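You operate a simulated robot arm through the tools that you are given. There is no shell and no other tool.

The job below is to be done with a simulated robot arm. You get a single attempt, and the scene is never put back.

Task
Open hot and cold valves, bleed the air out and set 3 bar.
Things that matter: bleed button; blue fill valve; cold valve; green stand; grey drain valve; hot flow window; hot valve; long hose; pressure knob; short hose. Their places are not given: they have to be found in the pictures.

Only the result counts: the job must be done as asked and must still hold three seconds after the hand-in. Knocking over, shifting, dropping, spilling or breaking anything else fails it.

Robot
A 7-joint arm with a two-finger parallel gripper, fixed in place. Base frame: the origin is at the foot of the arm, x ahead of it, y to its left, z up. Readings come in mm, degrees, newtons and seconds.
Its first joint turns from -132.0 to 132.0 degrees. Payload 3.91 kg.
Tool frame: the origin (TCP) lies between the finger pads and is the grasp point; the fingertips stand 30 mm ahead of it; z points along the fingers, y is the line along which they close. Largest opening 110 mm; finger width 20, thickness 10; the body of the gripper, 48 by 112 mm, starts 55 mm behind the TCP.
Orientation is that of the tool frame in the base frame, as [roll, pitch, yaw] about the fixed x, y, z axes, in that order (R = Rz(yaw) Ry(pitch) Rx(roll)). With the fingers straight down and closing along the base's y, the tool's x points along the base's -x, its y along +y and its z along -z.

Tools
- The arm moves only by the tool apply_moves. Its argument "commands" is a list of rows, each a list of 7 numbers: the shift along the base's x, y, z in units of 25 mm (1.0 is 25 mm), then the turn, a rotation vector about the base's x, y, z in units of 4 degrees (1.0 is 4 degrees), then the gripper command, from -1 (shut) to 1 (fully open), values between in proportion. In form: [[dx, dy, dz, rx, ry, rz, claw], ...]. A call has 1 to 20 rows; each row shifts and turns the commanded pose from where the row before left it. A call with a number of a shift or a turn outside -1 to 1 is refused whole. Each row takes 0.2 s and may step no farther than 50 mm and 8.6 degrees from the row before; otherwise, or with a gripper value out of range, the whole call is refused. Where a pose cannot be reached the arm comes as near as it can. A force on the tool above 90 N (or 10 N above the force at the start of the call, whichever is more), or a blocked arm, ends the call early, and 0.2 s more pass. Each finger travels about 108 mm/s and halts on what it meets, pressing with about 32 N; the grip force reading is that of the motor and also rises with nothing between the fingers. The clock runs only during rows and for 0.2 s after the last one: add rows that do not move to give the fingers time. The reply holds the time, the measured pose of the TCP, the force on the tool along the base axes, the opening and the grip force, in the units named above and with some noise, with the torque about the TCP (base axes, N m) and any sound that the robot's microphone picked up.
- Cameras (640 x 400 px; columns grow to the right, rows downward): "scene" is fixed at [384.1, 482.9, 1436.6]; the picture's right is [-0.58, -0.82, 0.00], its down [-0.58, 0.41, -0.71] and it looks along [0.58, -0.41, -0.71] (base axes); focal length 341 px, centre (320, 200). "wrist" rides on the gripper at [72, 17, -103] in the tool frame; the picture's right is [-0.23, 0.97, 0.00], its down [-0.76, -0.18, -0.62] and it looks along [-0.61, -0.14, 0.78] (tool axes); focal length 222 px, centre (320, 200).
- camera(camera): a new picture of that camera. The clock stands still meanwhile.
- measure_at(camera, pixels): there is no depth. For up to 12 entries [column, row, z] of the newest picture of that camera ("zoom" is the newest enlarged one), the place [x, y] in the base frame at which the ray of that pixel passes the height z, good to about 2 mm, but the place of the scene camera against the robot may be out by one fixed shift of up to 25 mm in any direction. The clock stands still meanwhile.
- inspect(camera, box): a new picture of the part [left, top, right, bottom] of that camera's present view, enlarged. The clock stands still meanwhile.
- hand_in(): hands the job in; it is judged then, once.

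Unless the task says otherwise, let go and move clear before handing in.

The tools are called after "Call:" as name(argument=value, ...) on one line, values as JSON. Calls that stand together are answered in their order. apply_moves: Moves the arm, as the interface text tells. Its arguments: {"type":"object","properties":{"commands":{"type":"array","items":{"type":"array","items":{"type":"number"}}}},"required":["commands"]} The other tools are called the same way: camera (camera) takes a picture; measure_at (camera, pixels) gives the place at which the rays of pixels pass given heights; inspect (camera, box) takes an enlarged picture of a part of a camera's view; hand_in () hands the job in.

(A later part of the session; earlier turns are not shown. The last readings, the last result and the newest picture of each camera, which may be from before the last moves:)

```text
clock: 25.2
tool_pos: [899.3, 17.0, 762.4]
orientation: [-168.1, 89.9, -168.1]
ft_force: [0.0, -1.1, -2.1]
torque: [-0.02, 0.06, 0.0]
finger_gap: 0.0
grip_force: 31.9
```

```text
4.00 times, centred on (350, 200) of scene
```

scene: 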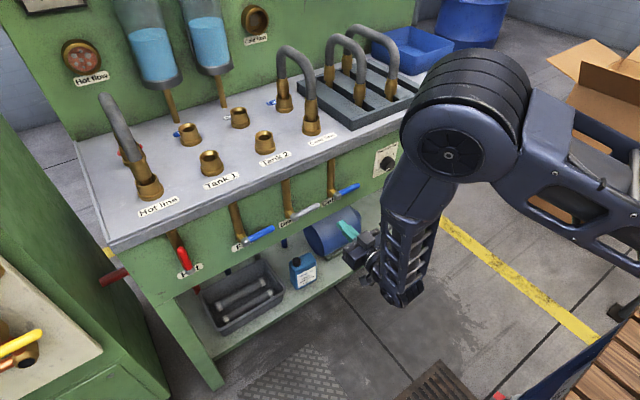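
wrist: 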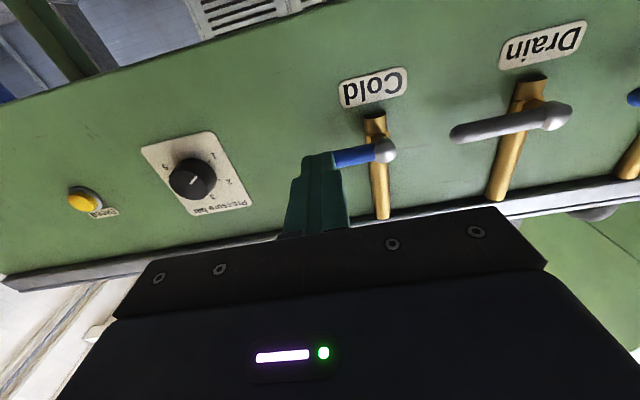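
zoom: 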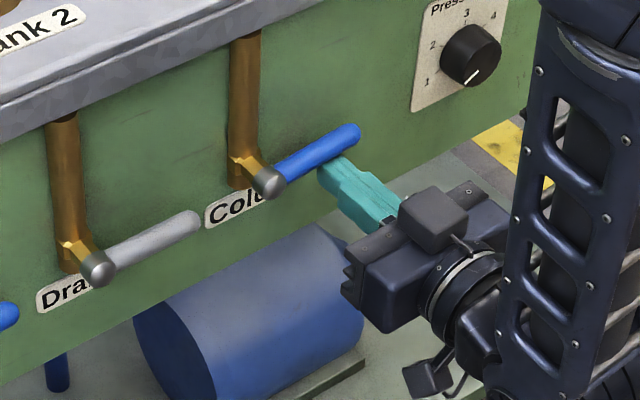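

The cold handle responds the same way (contact at y≈17, z≈762). I'll run the same arc, ending just at vertical.

Call:
apply_moves(commands=[[0, -0.06, 0.42, 0, 0, 0, -1], [0, -0.06, 0.42, 0, 0, 0, -1], [0, 0.07, 0.28, 0, 0, 0, -1], [0, 0.07, 0.28, 0, 0, 0, -1], [0, 0.176, 0.276, 0, 0, 0, -1], [0, 0.176, 0.276, 0, 0, 0, -1], [0, 0.244, 0.216, 0, 0, 0, -1], [0, 0.244, 0.216, 0, 0, 0, -1], [0, 0.31, 0.142, 0, 0, 0, -1], [0, 0.31, 0.142, 0, 0, 0, -1], [0, 0, 0, 0, 0, 0, -1]])

Call:
inspect(camera="wrist", box=[240, 60, 440, 185])

Call:
camera(camera="scene")

```text
clock: 27.6
tool_pos: [899.0, 53.0, 827.5]
orientation: [-128.4, 90.0, -128.6]
ft_force: [0.8, -7.3, -5.0]
torque: [-0.07, 0.16, -0.23]
finger_gap: 0.0
grip_force: 32.1
```

```text
3.20 times, centred on (340, 122) of wrist
```

zoom: 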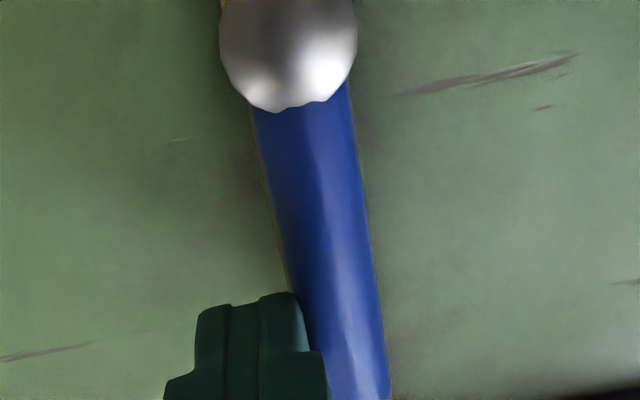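

```text
taken
```

scene: 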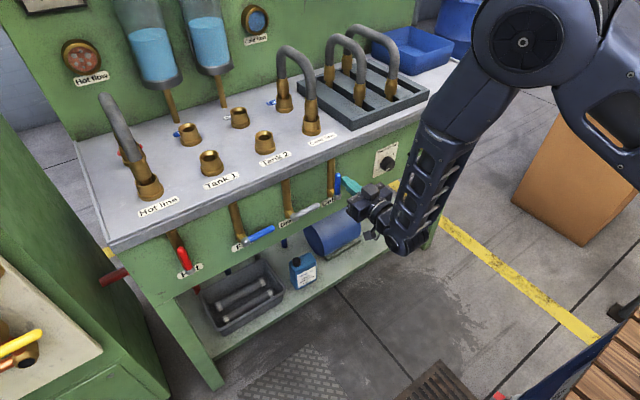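

The cold handle is vertical and the cold window at (256,19) turned blue. I'll nudge to its stop, then look at the windows.

Call:
apply_moves(commands=[[0, 0.1, 0, 0, 0, 0, -1], [0, 0, 0, 0, 0, 0, -1]])

Call:
inspect(camera="scene", box=[230, 0, 290, 45])

Call:
inspect(camera="scene", box=[50, 25, 130, 95])

Call:
inspect(camera="scene", box=[60, 80, 360, 280])

```text
clock: 28.2
tool_pos: [899.1, 53.7, 828.3]
orientation: [-77.3, 90.0, -77.6]
ft_force: [-2.1, -30.3, -4.7]
torque: [-0.15, 0.15, -0.86]
finger_gap: 0.0
grip_force: 32.2
```

```text
8.89 times, centred on (260, 22) of scene
```

zoom: 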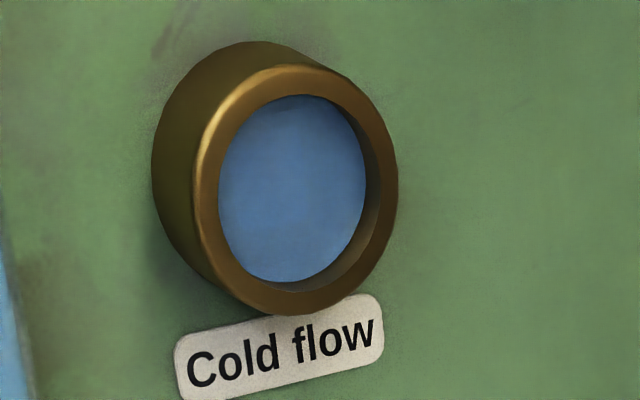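

```text
5.71 times, centred on (90, 60) of scene
```

zoom: 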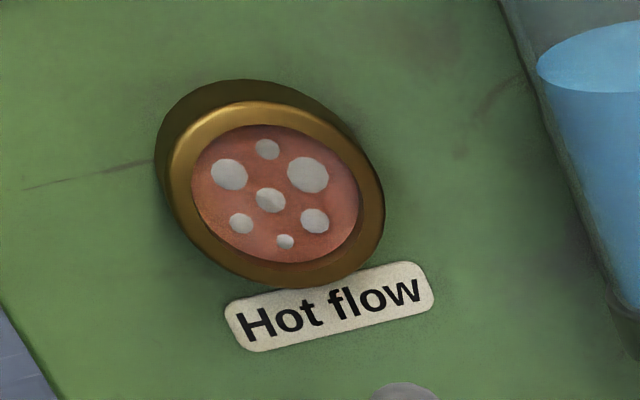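

```text
2.00 times, centred on (210, 180) of scene
```

zoom: 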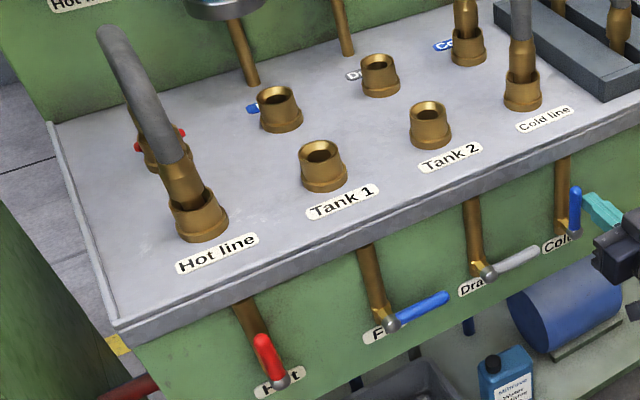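

Both lines flow: cold is clear blue, hot still has bubbles; no spill on the table. The bleed button face triangulates to about (956,-300,774.5); I'll back off and go to a stand-off in front of it.

Call:
apply_moves(commands=[[0, -0.4, 0, 0, 0, 0, -1], [-0.5, -0.2, 0, 0, 0, 0, -1], [-1, 0, 0, 0, 0, 0, -1], [-0.9, 0, 0, 0, 0, 0, -1], [0, -1, -0.36, 0, 0, 0, -1], [0, -1, -0.36, 0, 0, 0, -1], [0, -1, -0.36, 0, 0, 0, -1], [0, -1, -0.36, 0, 0, 0, -1], [0, -1, -0.36, 0, 0, 0, -1], [0, -1, -0.36, 0, 0, 0, -1], [0, -1, 0, 0, 0, 0, -1], [0, -1, 0, 0, 0, 0, -1], [0, -1, 0, 0, 0, 0, -1], [0, -1, 0, 0, 0, 0, -1], [0, -1, 0, 0, 0, 0, -1], [0, -1, 0, 0, 0, 0, -1], [0, -1, 0, 0, 0, 0, -1], [0, -0.5, 0, 0, 0, 0, -1], [0, 0, 0, 0, 0, 0, -1]])

Call:
camera(camera="wrist")

Call:
camera(camera="scene")

```text
clock: 32.2
tool_pos: [838.0, -296.0, 772.6]
orientation: [13.3, 89.9, 13.3]
ft_force: [0.1, -0.2, -0.1]
torque: [0.0, 0.0, -0.03]
finger_gap: 0.0
grip_force: 32.5
```

```text
taken
```

wrist: 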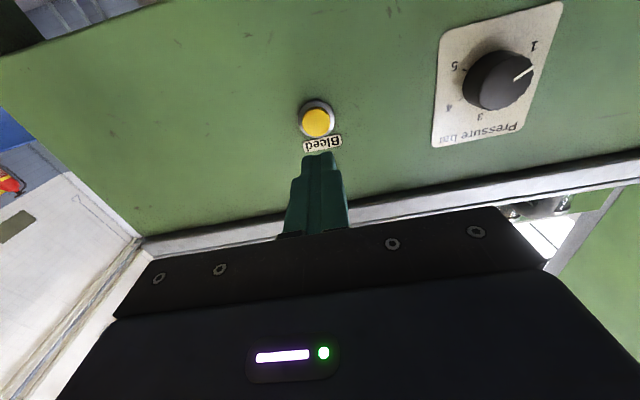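

```text
taken
```

scene: 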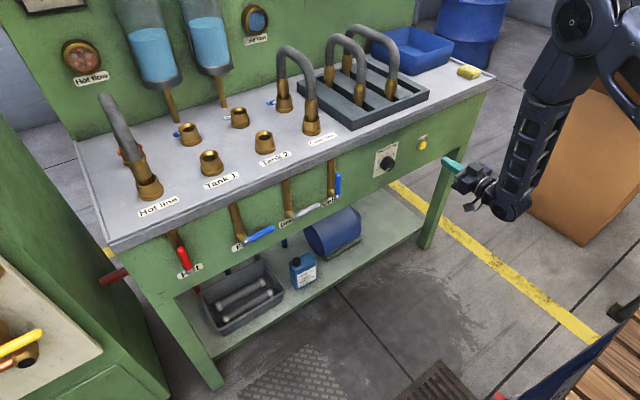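

The button is at (315,123) and the knob face at about (495,83) in the wrist view; I'll measure both again for accuracy.

Call:
inspect(camera="wrist", box=[275, 85, 355, 165])

Call:
inspect(camera="wrist", box=[420, 0, 580, 150])

Call:
measure_at(camera="wrist", pixels=[[315, 123, 765], [315, 123, 770], [315, 123, 775], [315, 123, 780], [492, 83, 765], [492, 83, 770], [492, 83, 775], [492, 83, 780]])

```text
5.00 times, centred on (315, 125) of wrist
```

zoom: 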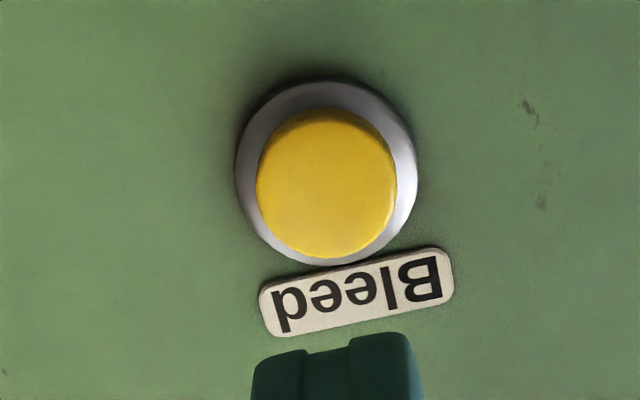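

```text
2.67 times, centred on (500, 75) of wrist
```

zoom: 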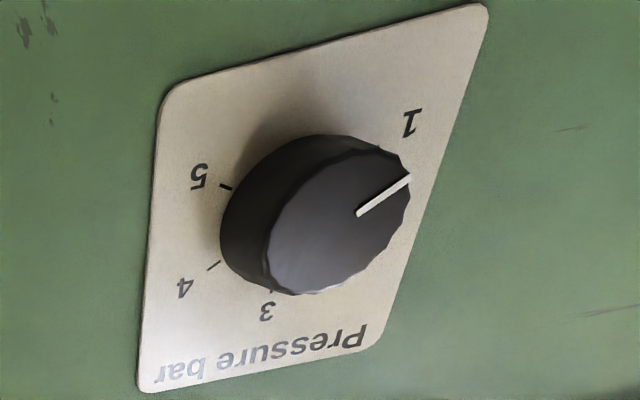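

```text
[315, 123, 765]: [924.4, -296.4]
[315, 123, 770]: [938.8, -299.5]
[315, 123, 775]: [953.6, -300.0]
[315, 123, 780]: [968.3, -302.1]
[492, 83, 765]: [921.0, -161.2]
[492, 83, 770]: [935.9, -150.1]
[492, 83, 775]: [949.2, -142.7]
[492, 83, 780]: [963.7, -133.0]
```

Call:
camera(camera="wrist")

Call:
measure_at(camera="wrist", pixels=[[506.7, 83.2, 765], [506.7, 83.2, 770], [506.7, 83.2, 775], [316.4, 121.6, 770], [316.4, 121.6, 775], [316.4, 121.6, 780], [500, 76, 770], [500, 76, 775], [500, 76, 780]])

```text
taken
```

wrist: 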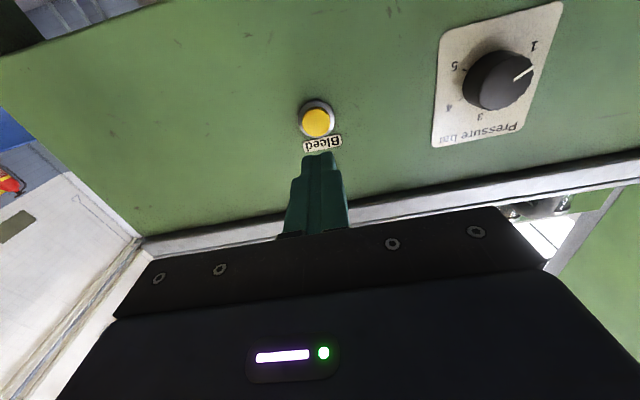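

```text
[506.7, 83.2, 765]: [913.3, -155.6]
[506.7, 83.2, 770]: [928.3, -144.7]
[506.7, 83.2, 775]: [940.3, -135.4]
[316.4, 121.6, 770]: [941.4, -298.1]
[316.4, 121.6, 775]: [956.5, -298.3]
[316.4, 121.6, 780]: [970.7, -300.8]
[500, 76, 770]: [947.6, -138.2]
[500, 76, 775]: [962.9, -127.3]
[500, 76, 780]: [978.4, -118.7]
```

The button face is at about (956,-298,775). I'll line up and advance until the tips are just in front of it.

Call:
apply_moves(commands=[[0.8, -0.08, 0.1, 0, 0, 0, -1], [0.8, 0, 0, 0, 0, 0, -1], [0.8, 0, 0, 0, 0, 0, -1], [0.8, 0, 0, 0, 0, 0, -1], [0.2, 0, 0, 0, 0, 0, -1], [0, 0, 0, 0, 0, 0, -1]])

Call:
camera(camera="wrist")

Call:
inspect(camera="scene", box=[380, 110, 500, 200])

```text
clock: 33.6
tool_pos: [924.5, -297.3, 776.6]
orientation: [91.8, 90.0, 91.9]
ft_force: [-4.7, 0.2, -2.0]
torque: [0.02, 0.01, 0.01]
finger_gap: 0.0
grip_force: 31.6
heard: click
```

```text
taken
```

wrist: 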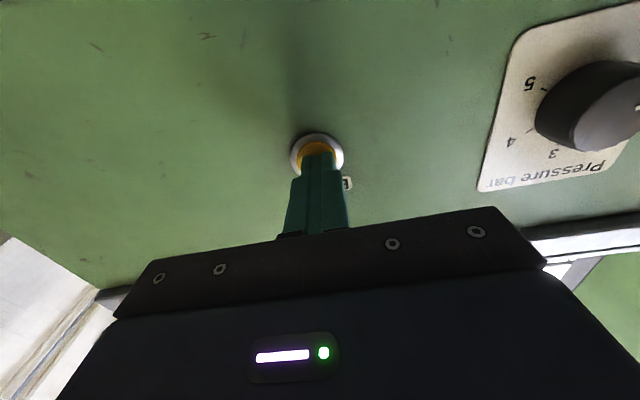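

```text
4.44 times, centred on (440, 155) of scene
```

zoom: 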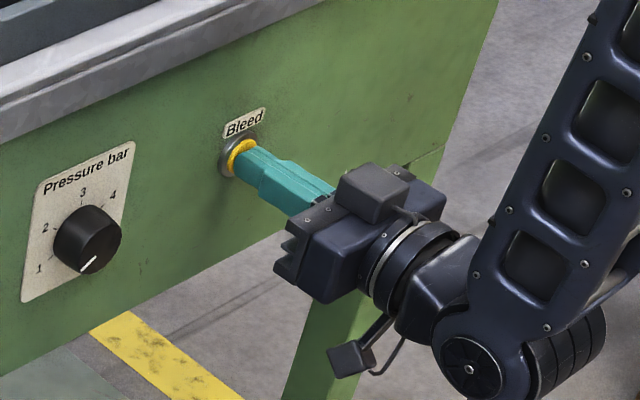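

A click was heard with -4.7 N in x: the button is pressed. I'll hold a moment and check the hot window.

Call:
apply_moves(commands=[[0.06, 0, 0, 0, 0, 0, -1], [0, 0, 0, 0, 0, 0, -1], [0, 0, 0, 0, 0, 0, -1], [0, 0, 0, 0, 0, 0, -1], [0, 0, 0, 0, 0, 0, -1]])

Call:
inspect(camera="scene", box=[50, 25, 130, 95])

Call:
inspect(camera="scene", box=[380, 110, 500, 200])

```text
clock: 34.8
tool_pos: [925.5, -297.8, 775.6]
orientation: [-137.6, 90.0, -137.7]
ft_force: [-11.7, 1.7, -4.5]
torque: [-0.03, 0.14, 0.01]
finger_gap: 0.0
grip_force: 31.5
```

```text
5.71 times, centred on (90, 60) of scene
```

zoom: 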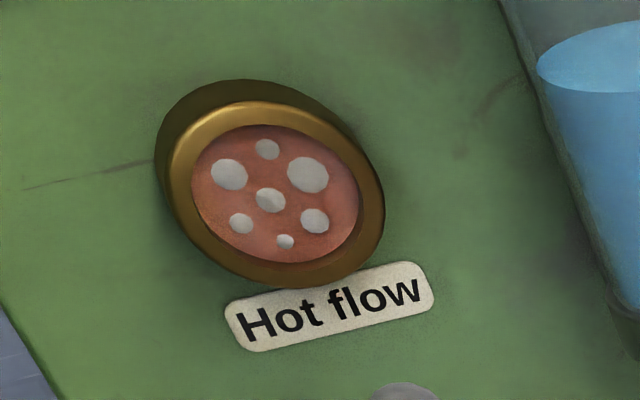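

```text
4.44 times, centred on (440, 155) of scene
```

zoom: 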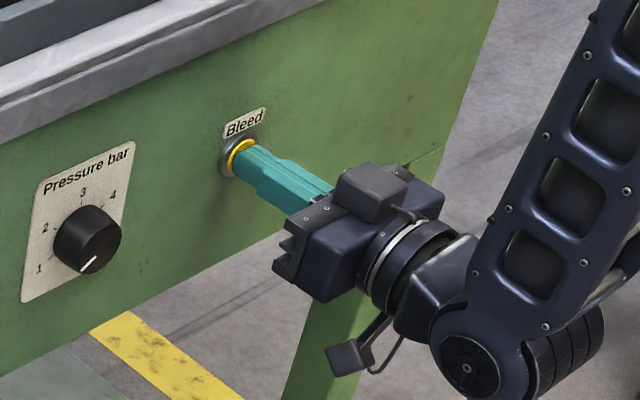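

Bubbles remain after about a second; I'll keep holding the button for several seconds and recheck.

Call:
apply_moves(commands=[[0, 0, 0, 0, 0, 0, -1], [0, 0, 0, 0, 0, 0, -1], [0, 0, 0, 0, 0, 0, -1], [0, 0, 0, 0, 0, 0, -1], [0, 0, 0, 0, 0, 0, -1], [0, 0, 0, 0, 0, 0, -1], [0, 0, 0, 0, 0, 0, -1], [0, 0, 0, 0, 0, 0, -1], [0, 0, 0, 0, 0, 0, -1], [0, 0, 0, 0, 0, 0, -1]])

Call:
inspect(camera="scene", box=[50, 25, 130, 95])

```text
clock: 37.0
tool_pos: [924.5, -298.0, 776.3]
orientation: [17.3, 89.8, 17.3]
ft_force: [-12.0, 0.3, -2.2]
torque: [-0.01, 0.07, -0.02]
finger_gap: 0.0
grip_force: 31.7
```

```text
5.71 times, centred on (90, 60) of scene
```

zoom: 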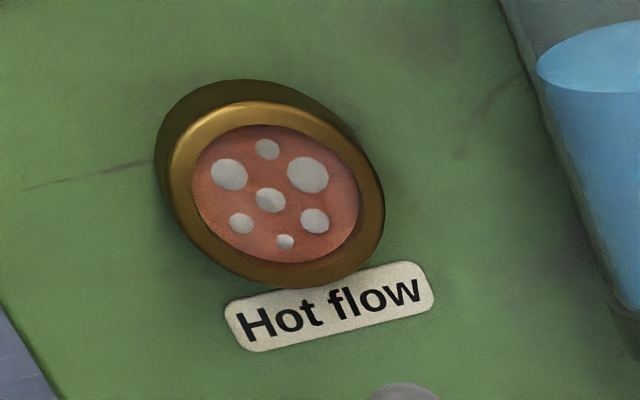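

Bubbles persist after ~3 s of holding at 12 N. I'll press a bit deeper in small steps to see whether the button still travels.

Call:
apply_moves(commands=[[0.08, 0, 0, 0, 0, 0, -1], [0, 0, 0, 0, 0, 0, -1]])

Call:
inspect(camera="scene", box=[405, 125, 455, 160])

Call:
inspect(camera="wrist", box=[275, 115, 365, 195])

Call:
inspect(camera="scene", box=[50, 25, 130, 95])

```text
clock: 37.6
tool_pos: [926.6, -298.1, 776.9]
orientation: [3.6, 89.9, 3.6]
ft_force: [-18.7, 3.1, 1.8]
torque: [-0.01, -0.07, 0.12]
finger_gap: 0.0
grip_force: 31.8
```

```text
11.43 times, centred on (430, 142) of scene
```

zoom: 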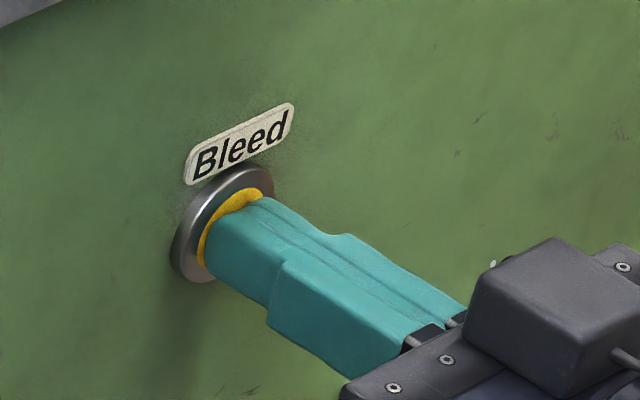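

```text
5.00 times, centred on (320, 155) of wrist
```

zoom: 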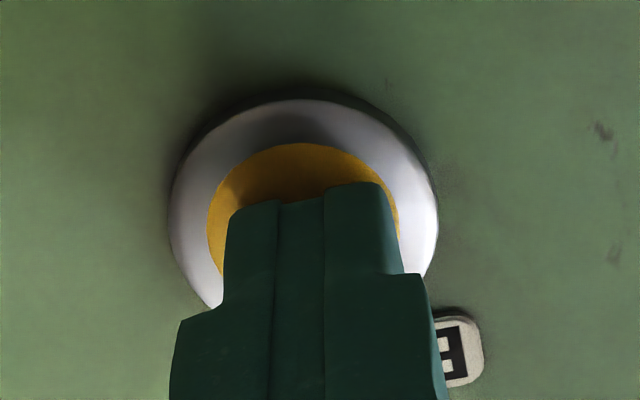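

```text
5.71 times, centred on (90, 60) of scene
```

zoom: 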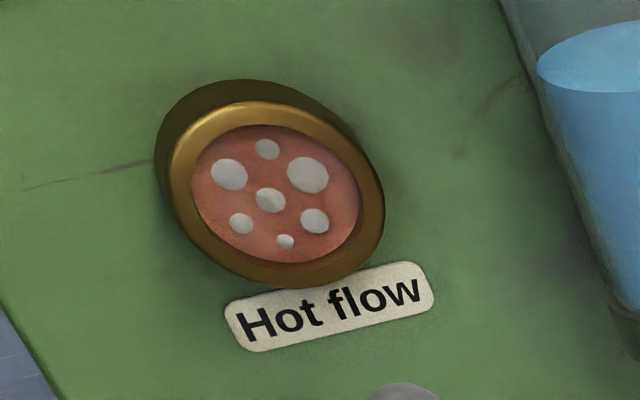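

The button looks fully in at 19 N; bubbles are unchanged after ~4 s, so I'll hold for 4 s more and compare.

Call:
apply_moves(commands=[[0, 0, 0, 0, 0, 0, -1], [0, 0, 0, 0, 0, 0, -1], [0, 0, 0, 0, 0, 0, -1], [0, 0, 0, 0, 0, 0, -1], [0, 0, 0, 0, 0, 0, -1], [0, 0, 0, 0, 0, 0, -1], [0, 0, 0, 0, 0, 0, -1], [0, 0, 0, 0, 0, 0, -1], [0, 0, 0, 0, 0, 0, -1], [0, 0, 0, 0, 0, 0, -1], [0, 0, 0, 0, 0, 0, -1], [0, 0, 0, 0, 0, 0, -1], [0, 0, 0, 0, 0, 0, -1], [0, 0, 0, 0, 0, 0, -1], [0, 0, 0, 0, 0, 0, -1], [0, 0, 0, 0, 0, 0, -1], [0, 0, 0, 0, 0, 0, -1], [0, 0, 0, 0, 0, 0, -1], [0, 0, 0, 0, 0, 0, -1], [0, 0, 0, 0, 0, 0, -1]])

Call:
inspect(camera="scene", box=[50, 25, 130, 95])

Call:
inspect(camera="scene", box=[230, 0, 290, 45])

```text
clock: 41.8
tool_pos: [927.0, -298.5, 777.1]
orientation: [13.4, 90.0, 13.3]
ft_force: [-17.4, -0.6, -0.2]
torque: [0.0, -0.01, 0.0]
finger_gap: 0.0
grip_force: 32.4
```

```text
5.71 times, centred on (90, 60) of scene
```

zoom: 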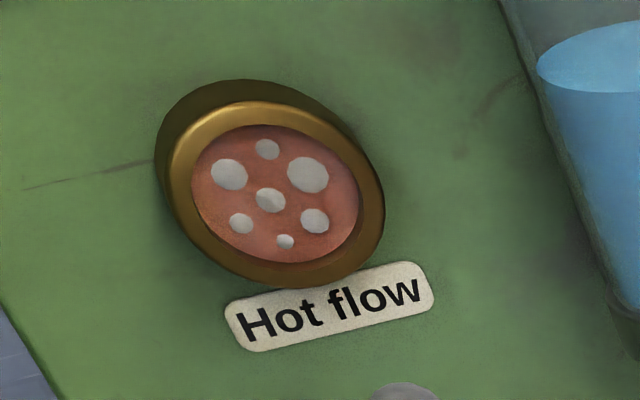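

```text
8.89 times, centred on (260, 22) of scene
```

zoom: 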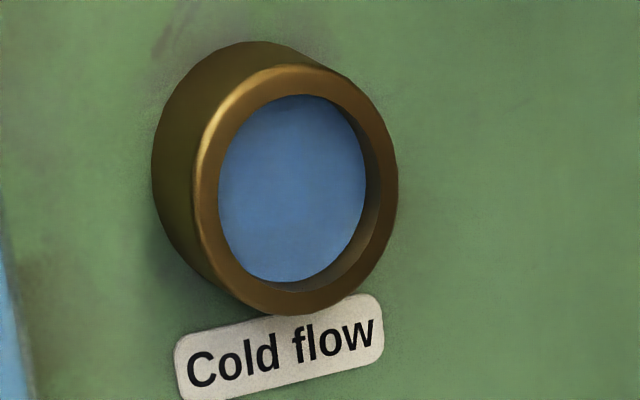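

Holding longer does nothing visible. I'll release the button and see whether the window changes on release.

Call:
apply_moves(commands=[[-0.3, 0, 0, 0, 0, 0, -1], [-0.3, 0, 0, 0, 0, 0, -1], [0, 0, 0, 0, 0, 0, -1], [0, 0, 0, 0, 0, 0, -1]])

Call:
inspect(camera="scene", box=[50, 25, 130, 95])

Call:
inspect(camera="scene", box=[405, 125, 455, 160])

Call:
inspect(camera="scene", box=[0, 0, 120, 75])

```text
clock: 42.8
tool_pos: [912.1, -298.5, 776.7]
orientation: [7.6, 89.9, 7.7]
ft_force: [-0.2, -0.4, 0.2]
torque: [0.01, -0.01, 0.02]
finger_gap: 0.1
grip_force: 32.7
```

```text
5.71 times, centred on (90, 60) of scene
```

zoom: 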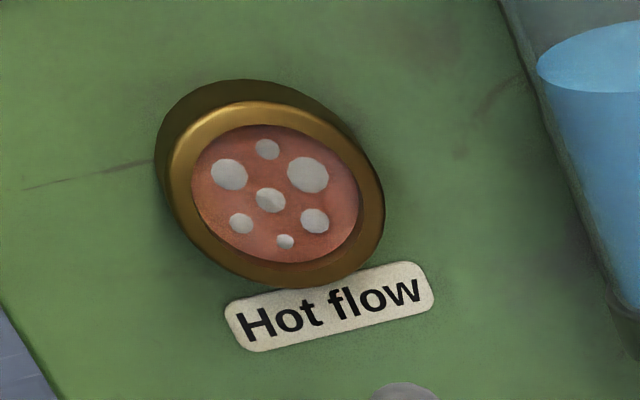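

```text
11.43 times, centred on (430, 142) of scene
```

zoom: 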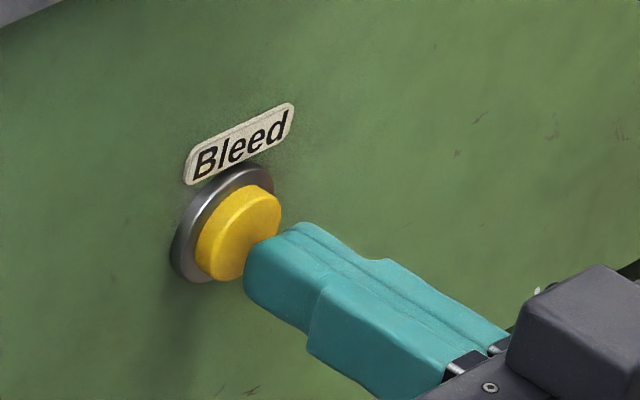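

```text
5.33 times, centred on (60, 38) of scene
```

zoom: 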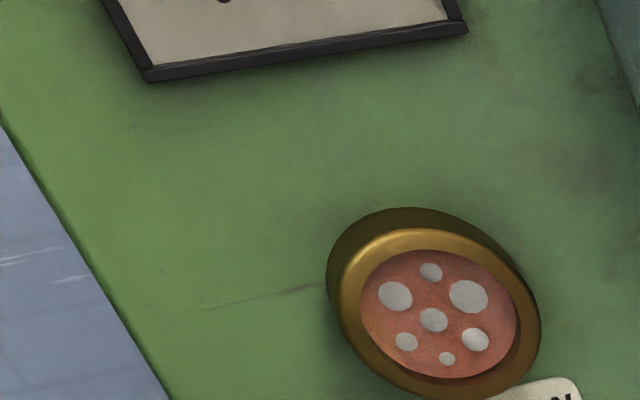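

The button sprang back and bubbles remain, so I need more information: I'll retreat to where the wrist camera can see the pressure gauge on the backboard.

Call:
apply_moves(commands=[[-1, 0, 0, 0, 0, 0, -1], [-1, 0, 0, 0, 0, 0, -1], [-1, 0.4, 0.4, 0, 1, 0, -1], [-1, 0.4, 0.4, 0, 1, 0, -1], [-1, 0.4, 0.4, 0, 1, 0, -1], [-1, 0.4, 0.4, 0, 1, 0, -1], [-1, 0.4, 0.4, 0, 1, 0, -1], [-1, 0.4, 0.4, 0, 1, 0, -1], [0, 0.5, 0.3, 0, 1, 0, -1], [0, 0.5, 0, 0, 0.5, 0, -1], [0, 0, 0, 0, 0, 0, -1]])

Call:
camera(camera="wrist")

Call:
camera(camera="scene")

```text
clock: 45.2
tool_pos: [713.1, -213.3, 844.1]
orientation: [180.0, 60.0, 180.0]
ft_force: [0.1, 0.8, 0.6]
torque: [0.0, -0.04, -0.01]
finger_gap: 0.0
grip_force: 32.2
```

```text
taken
```

wrist: 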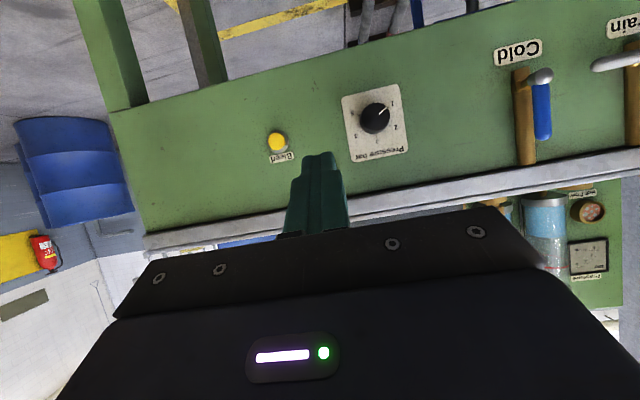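

```text
taken
```

scene: 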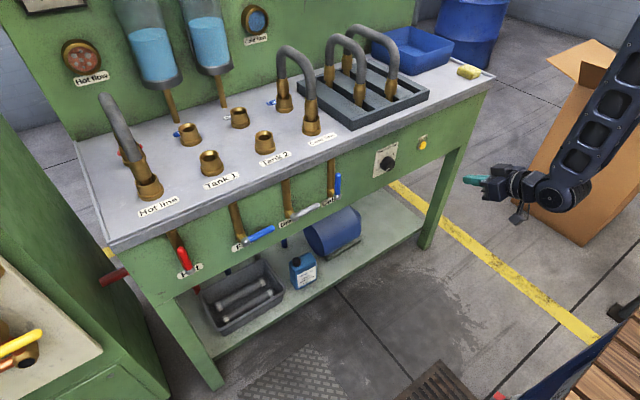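

Call:
inspect(camera="wrist", box=[560, 180, 625, 290])

Call:
inspect(camera="wrist", box=[340, 80, 412, 165])

Call:
inspect(camera="wrist", box=[565, 235, 615, 275])

```text
3.64 times, centred on (592, 235) of wrist
```

zoom: 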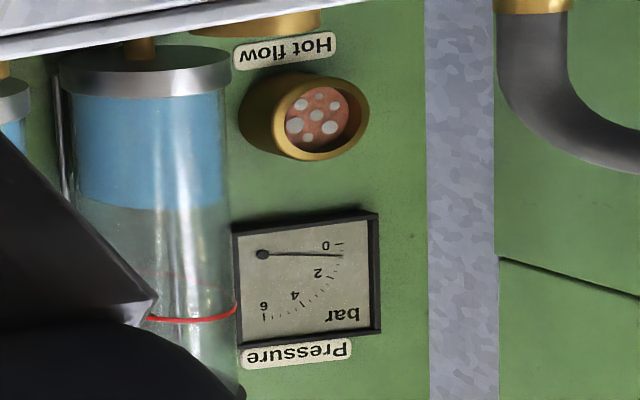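

```text
4.71 times, centred on (376, 122) of wrist
```

zoom: 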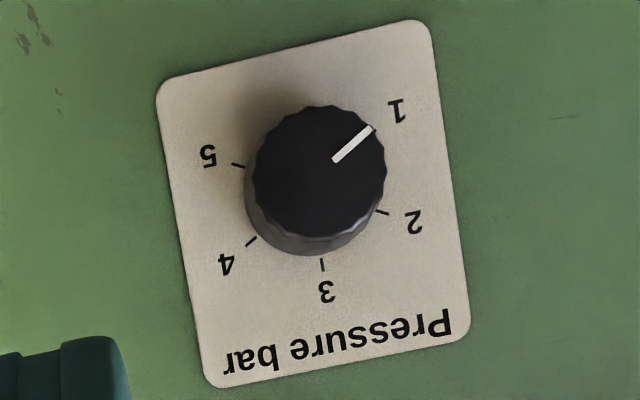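

```text
10.00 times, centred on (590, 255) of wrist
```

zoom: 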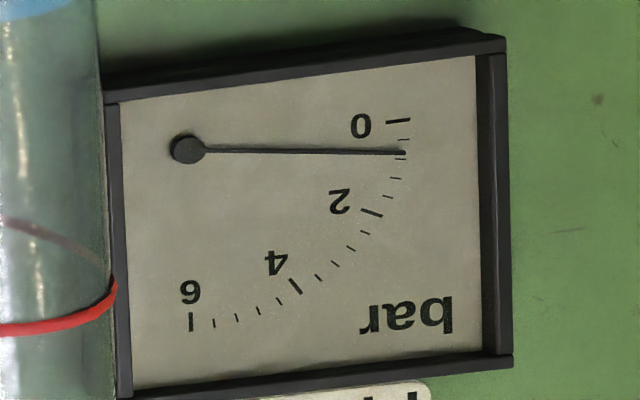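

The gauge reads about 1 bar (needle on the second small tick), matching the knob, and hot bubbles persist. Before raising pressure I'll look closely at the hot hose seating, since a loose fitting would suck air.

Call:
apply_moves(commands=[[0.2, 1, 0.5, 0, 0, 0, -1], [0.2, 1, 0.5, 0, 0, 0, -1], [0.2, 1, 0.5, 0, 0, 0, -1], [0.2, 1, 0.5, 0, 0, 0, -1], [0.2, 1, 0.5, 0, 0, 0, -1], [0.2, 1, 0.5, 0, 0, 0, -1], [0.2, 1, 0.5, 0, 0, 0, -1], [0.2, 1, 0.5, 0, 0, 0, -1], [0.2, 1, 0.5, 0, 0, 0, -1], [0.2, 1, 0.5, 0, 0, 0, -1], [0.2, 1, 0.3, 0, 0, 0, -1], [0.2, 1, 0, 0, 0, 0, -1], [0.2, 1, 0, 0, 0, 0, -1], [0.2, 1, 0, 0, 0, 0, -1], [0.2, 1, 0, 0, 0, 0, -1], [0.2, 1, 0, 0, 0, 0, -1], [0, 1, 0, 0, 0, 0, -1], [0, 1, 0, 0, 0, 0, -1], [0, 1, 0, 0, 0, 0, -1], [0, 1, 0, 0, 0, 0, -1]])

Call:
apply_moves(commands=[[0, 1, 0, 0, 0, 0, -1], [0, 1, 0, 0, 0, 0, -1], [0, 1, 0, 0, 0, 0, -1], [0, 1, 0, 0, 0, 0, -1], [0, 0, 0, 0, 0, 0, -1]])

Call:
camera(camera="wrist")

Call:
camera(camera="scene")

```text
clock: 49.4
tool_pos: [792.0, 286.7, 975.5]
orientation: [179.9, 60.0, 180.0]
ft_force: [0.1, 0.2, -0.3]
torque: [0.01, -0.02, -0.02]
finger_gap: 0.0
grip_force: 31.8
```

```text
clock: 50.6
tool_pos: [791.3, 387.2, 975.6]
orientation: [179.9, 60.0, -180.0]
ft_force: [-0.8, -0.4, -0.4]
torque: [0.0, 0.02, 0.0]
finger_gap: 0.1
grip_force: 32.2
```

```text
taken
```

wrist: 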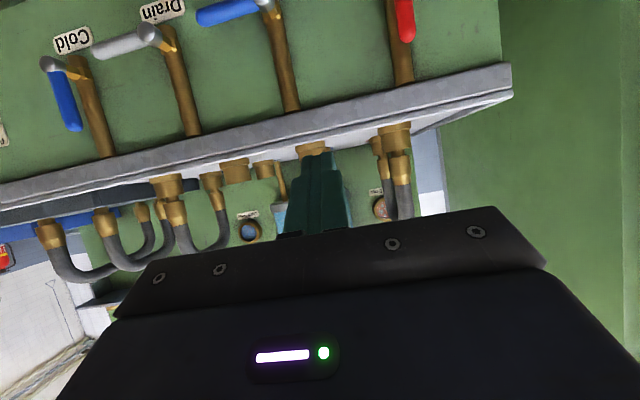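

```text
taken
```

scene: 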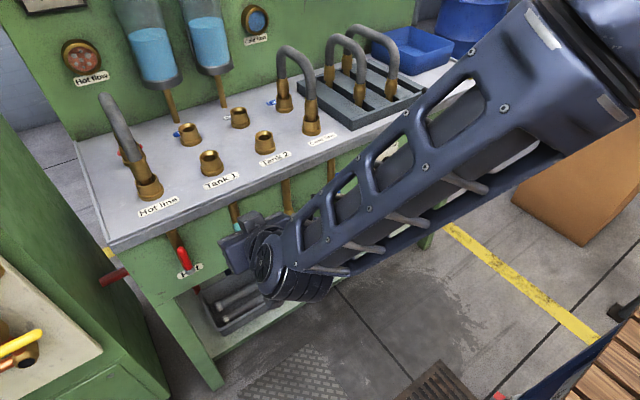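

Call:
inspect(camera="wrist", box=[350, 110, 450, 225])

Call:
inspect(camera="wrist", box=[140, 150, 300, 260])

Call:
inspect(camera="wrist", box=[0, 180, 160, 300])

```text
3.48 times, centred on (400, 168) of wrist
```

zoom: 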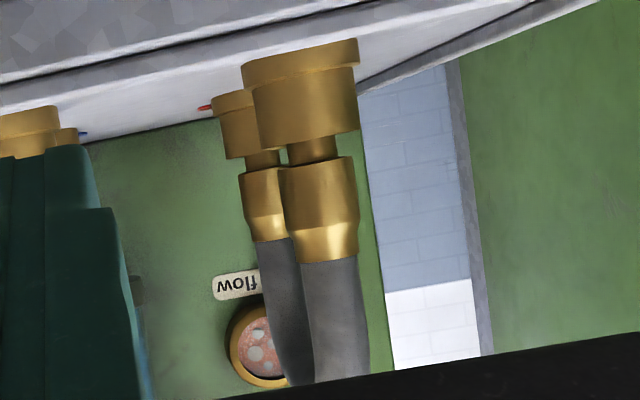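

```text
3.64 times, centred on (220, 205) of wrist
```

zoom: 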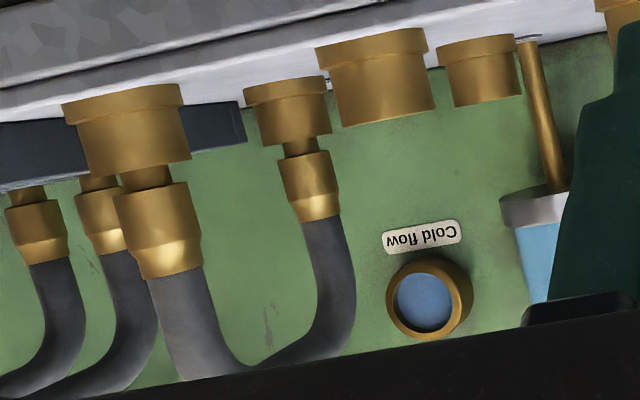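

```text
3.33 times, centred on (80, 240) of wrist
```

zoom: 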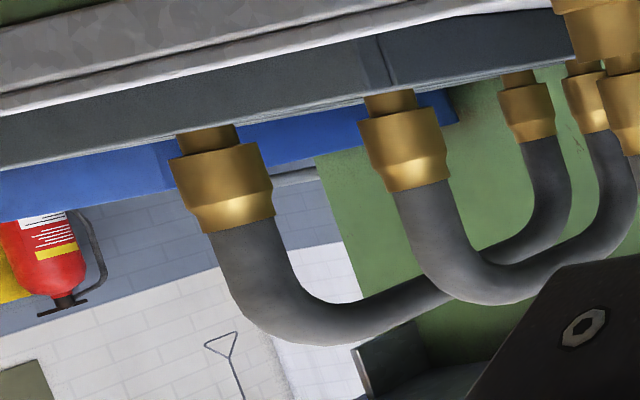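

All four hose fittings show the same gap, so the hoses are fine. The force slope (~4–5 N/mm versus the arm's ~15 N/mm) suggests the button had not bottomed out, so I'll go back and press it deeper.

Call:
apply_moves(commands=[[0, -1, 0, 0, 0, 0, -1], [0, -1, 0, 0, 0, 0, -1], [0, -1, 0, 0, 0, 0, -1], [0, -1, 0, 0, 0, 0, -1], [0, -1, 0, 0, 0, 0, -1], [0, -1, 0, 0, 0, 0, -1], [0, -1, 0, 0, 0, 0, -1], [0, -1, 0, 0, 0, 0, -1], [0, -1, 0, 0, 0, 0, -1], [0, -1, 0, 0, 0, 0, -1], [0, -1, 0, 0, 0, 0, -1], [0, -1, 0, 0, 0, 0, -1], [0, -1, 0, 0, 0, 0, -1], [0, -1, 0, 0, 0, 0, -1], [0, -1, 0, 0, 0, 0, -1], [0, -1, 0, 0, 0, 0, -1], [0, -1, 0, 0, 0, 0, -1], [0, -1, 0, 0, 0, 0, -1], [0, -1, 0, 0, 0, 0, -1], [0, -1, 0, 0, 0, 0, -1]])

Call:
apply_moves(commands=[[0.2, -0.92, -1, 0, -1, 0, -1], [0.2, -0.92, -1, 0, -1, 0, -1], [0.2, -0.92, -1, 0, -1, 0, -1], [0.2, -0.92, -1, 0, -1, 0, -1], [0.2, -0.92, -1, 0, -1, 0, -1], [0.2, -0.92, -1, 0, -1, 0, -1], [0.4, -0.92, -1, 0, -1, 0, -1], [0.4, -0.96, -0.96, 0, -0.5, 0, -1], [0, 0, 0, 0, 0, 0, -1]])

Call:
camera(camera="wrist")

```text
clock: 54.8
tool_pos: [792.2, -114.1, 977.8]
orientation: [180.0, 60.0, -179.9]
ft_force: [-0.8, -0.4, 0.6]
torque: [-0.04, 0.0, 0.02]
finger_gap: 0.1
grip_force: 31.7
```

```text
clock: 56.8
tool_pos: [840.9, -298.1, 778.3]
orientation: [12.7, 89.9, 12.6]
ft_force: [0.3, 0.1, -0.4]
torque: [-0.03, -0.02, 0.01]
finger_gap: 0.2
grip_force: 31.6
```

```text
taken
```

wrist: 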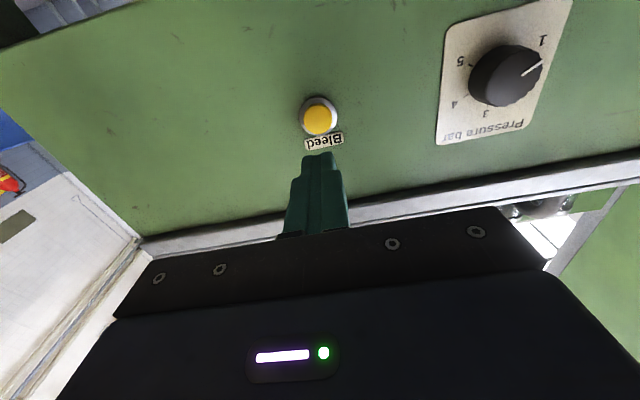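

Lined up again; I'll approach the button and press in fine steps, watching force per step.

Call:
apply_moves(commands=[[0.8, 0, -0.08, 0, 0, 0, -1], [0.8, 0, 0, 0, 0, 0, -1], [0.8, 0, 0, 0, 0, 0, -1], [0.8, 0, 0, 0, 0, 0, -1], [0.2, 0, 0, 0, 0, 0, -1], [0.05, 0, 0, 0, 0, 0, -1], [0.05, 0, 0, 0, 0, 0, -1], [0, 0, 0, 0, 0, 0, -1]])

Call:
apply_moves(commands=[[0.06, 0, 0, 0, 0, 0, -1], [0.06, 0, 0, 0, 0, 0, -1], [0, 0, 0, 0, 0, 0, -1]])

Call:
inspect(camera="scene", box=[405, 125, 455, 160])

Call:
inspect(camera="scene", box=[50, 25, 130, 95])

```text
clock: 58.6
tool_pos: [928.9, -297.3, 775.4]
orientation: [-114.7, 90.0, -114.6]
ft_force: [-26.1, 5.0, 1.8]
torque: [0.02, -0.02, 0.15]
finger_gap: 0.0
grip_force: 32.1
heard: click
```

```text
clock: 59.4
tool_pos: [933.4, -297.1, 775.8]
orientation: [66.1, 89.9, 66.1]
ft_force: [-38.4, 5.6, 1.3]
torque: [0.03, -0.08, 0.12]
finger_gap: 0.0
grip_force: 31.7
```

```text
11.43 times, centred on (430, 142) of scene
```

zoom: 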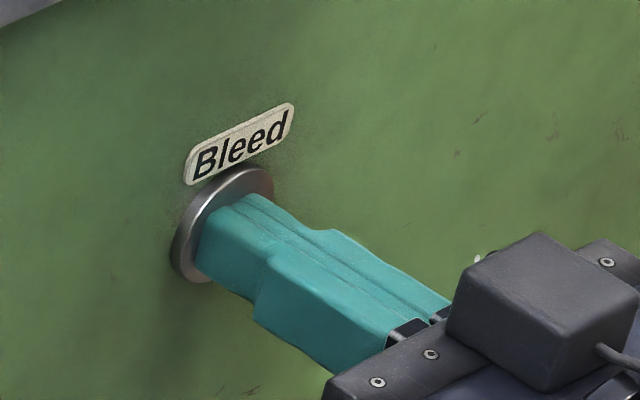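

```text
5.71 times, centred on (90, 60) of scene
```

zoom: 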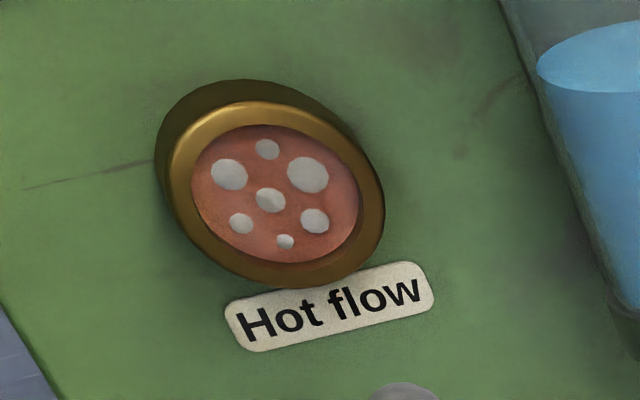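

The cap is now pushed flush (38 N). I'll hold here for 3 s and check the window.

Call:
apply_moves(commands=[[0, 0, 0, 0, 0, 0, -1], [0, 0, 0, 0, 0, 0, -1], [0, 0, 0, 0, 0, 0, -1], [0, 0, 0, 0, 0, 0, -1], [0, 0, 0, 0, 0, 0, -1], [0, 0, 0, 0, 0, 0, -1], [0, 0, 0, 0, 0, 0, -1], [0, 0, 0, 0, 0, 0, -1], [0, 0, 0, 0, 0, 0, -1], [0, 0, 0, 0, 0, 0, -1], [0, 0, 0, 0, 0, 0, -1], [0, 0, 0, 0, 0, 0, -1], [0, 0, 0, 0, 0, 0, -1], [0, 0, 0, 0, 0, 0, -1], [0, 0, 0, 0, 0, 0, -1]])

Call:
inspect(camera="scene", box=[50, 25, 130, 95])

```text
clock: 62.6
tool_pos: [932.5, -297.6, 776.2]
orientation: [-158.3, 90.0, -158.3]
ft_force: [-39.5, 1.6, -5.6]
torque: [-0.01, 0.15, 0.05]
finger_gap: 0.0
grip_force: 32.0
```

```text
5.71 times, centred on (90, 60) of scene
```

zoom: 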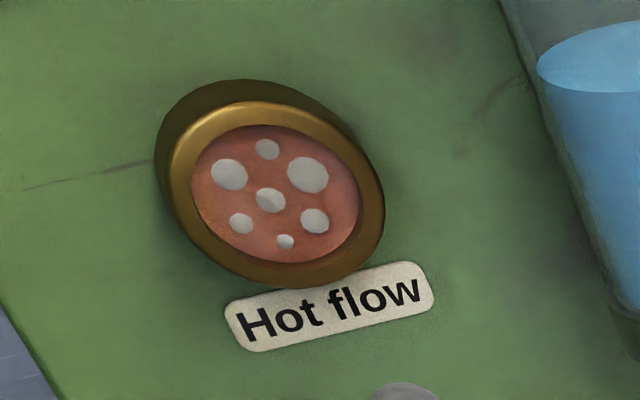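

No change with a full-depth hold. I'll test repeated presses: release and press twice, then check.

Call:
apply_moves(commands=[[-0.5, 0, 0, 0, 0, 0, -1], [0, 0, 0, 0, 0, 0, -1], [0.4, 0, 0, 0, 0, 0, -1], [0, 0, 0, 0, 0, 0, -1], [0, 0, 0, 0, 0, 0, -1], [-0.4, 0, 0, 0, 0, 0, -1], [0, 0, 0, 0, 0, 0, -1], [0.4, 0, 0, 0, 0, 0, -1], [0, 0, 0, 0, 0, 0, -1], [0, 0, 0, 0, 0, 0, -1], [-0.4, 0, 0, 0, 0, 0, -1], [0, 0, 0, 0, 0, 0, -1]])

Call:
inspect(camera="scene", box=[50, 25, 130, 95])

Call:
camera(camera="scene")

```text
clock: 65.2
tool_pos: [919.7, -299.4, 777.0]
orientation: [-1.3, 89.9, -1.3]
ft_force: [-0.3, -0.2, 0.0]
torque: [0.03, 0.0, 0.03]
finger_gap: 0.3
grip_force: 32.1
heard: click, click, click, click
```

```text
5.71 times, centred on (90, 60) of scene
```

zoom: 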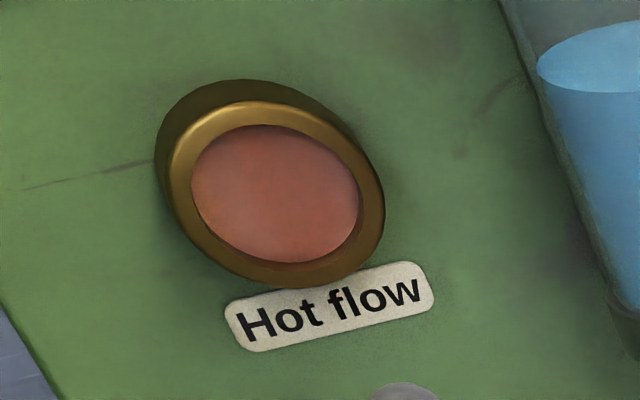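

```text
taken
```

scene: 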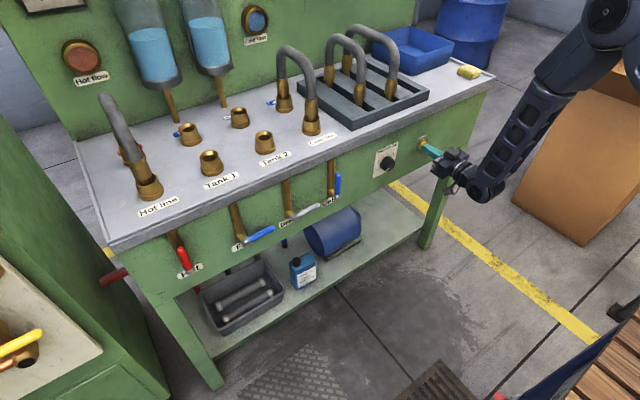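

The hot window is now clear red with no bubbles, so the air is out after repeated presses. Next I'll retreat and line up with the pressure knob near (936,-139,774), opening the fingers.

Call:
apply_moves(commands=[[-1, 0, 0, 0, 0, 0, -1], [-1, 0, 0, 0, 0, 0, -1], [-1, 0, 0, 0, 0, 0, -1], [0, 1, 0, 0, 0, 0, -1], [0, 1, 0, 0, 0, 0, -1], [0, 1, 0, 0, 0, 0, -1], [0, 1, 0, 0, 0, 0, -1], [0, 1, 0, 0, 0, 0, -1], [0, 1, 0, 0, 0, 0, -1], [0, 0.4, -0.12, 0, 0, 0, -1], [0, 0, 0, 0, 0, 0, -1]])

Call:
camera(camera="wrist")

Call:
inspect(camera="wrist", box=[270, 80, 370, 160])

```text
clock: 67.6
tool_pos: [843.7, -138.3, 772.0]
orientation: [16.7, 90.0, 16.6]
ft_force: [0.6, -0.3, -0.6]
torque: [-0.01, 0.02, 0.01]
finger_gap: 0.0
grip_force: 32.2
```

```text
taken
```

wrist: 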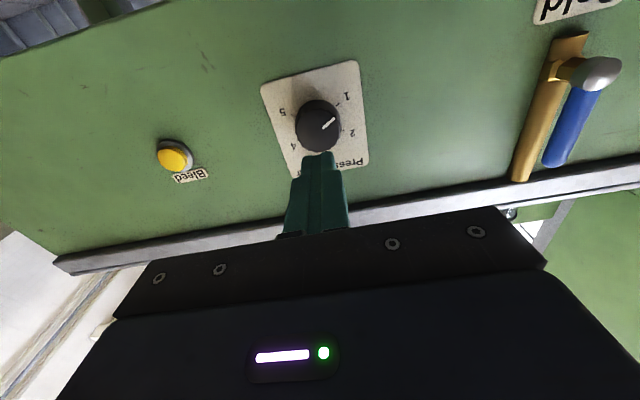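

```text
5.00 times, centred on (320, 120) of wrist
```

zoom: 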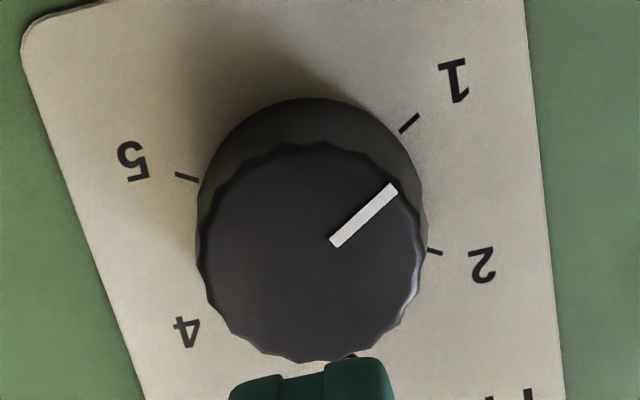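

The knob face centre is at pixel (318.4,130.4). I'll measure it.

Call:
measure_at(camera="wrist", pixels=[[318.4, 130.4, 768], [318.4, 130.4, 771], [318.4, 130.4, 774], [318.4, 130.4, 777], [318.4, 130.4, 780], [296, 130, 774], [341, 130, 774], [174, 160, 774], [174, 160, 777]])

```text
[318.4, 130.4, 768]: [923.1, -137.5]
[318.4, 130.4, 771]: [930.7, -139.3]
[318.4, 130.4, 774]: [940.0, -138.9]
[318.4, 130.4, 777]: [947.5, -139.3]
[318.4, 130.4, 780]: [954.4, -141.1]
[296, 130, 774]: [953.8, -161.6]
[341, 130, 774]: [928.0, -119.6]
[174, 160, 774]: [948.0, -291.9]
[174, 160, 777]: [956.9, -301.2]
```

The knob axis is at y≈-139, z≈774, face x≈939. While retracted I'll pre-rotate the gripper -60° about x and open the fingers, so the +120° turn is centred.

Call:
apply_moves(commands=[[0, -0.03, 0.1, -1, 0, 0, 0.5], [0, 0, 0, -1, 0, 0, 0.5], [0, 0, 0, -1, 0, 0, 0.5], [0, 0, 0, -1, 0, 0, 0.5], [0, 0, 0, -1, 0, 0, 0.5], [0, 0, 0, -1, 0, 0, 0.5], [0, 0, 0, -1, 0, 0, 0.5], [0, 0, 0, -1, 0, 0, 0.5], [0, 0, 0, -1, 0, 0, 0.5], [0, 0, 0, -1, 0, 0, 0.5], [0, 0, 0, -1, 0, 0, 0.5], [0, 0, 0, -1, 0, 0, 0.5], [0, 0, 0, -1, 0, 0, 0.5], [0, 0, 0, -1, 0, 0, 0.5], [0, 0, 0, -1, 0, 0, 0.5], [0, 0, 0, 0, 0, 0, 0.5]])

Call:
camera(camera="wrist")

Call:
camera(camera="scene")

```text
clock: 71.0
tool_pos: [845.0, -138.1, 775.8]
orientation: [-90.0, 30.0, -90.0]
ft_force: [0.4, 0.2, 0.0]
torque: [-0.02, 0.01, 0.01]
finger_gap: 82.5
grip_force: 0.0
```

```text
taken
```

wrist: 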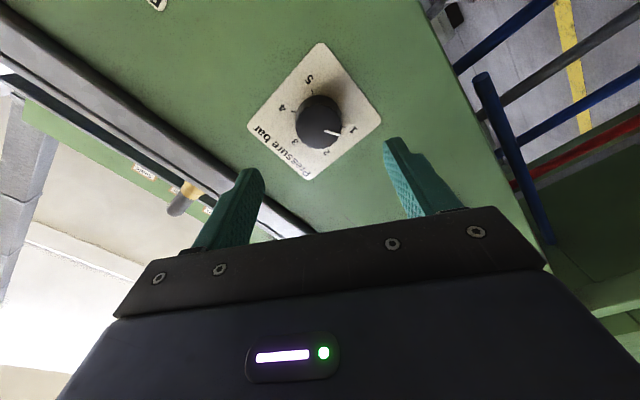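

```text
taken
```

scene: 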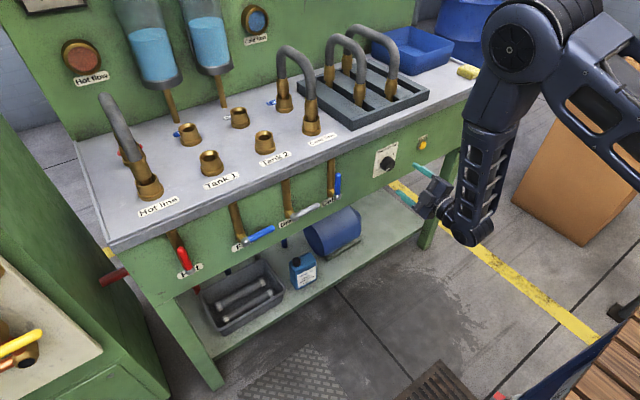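

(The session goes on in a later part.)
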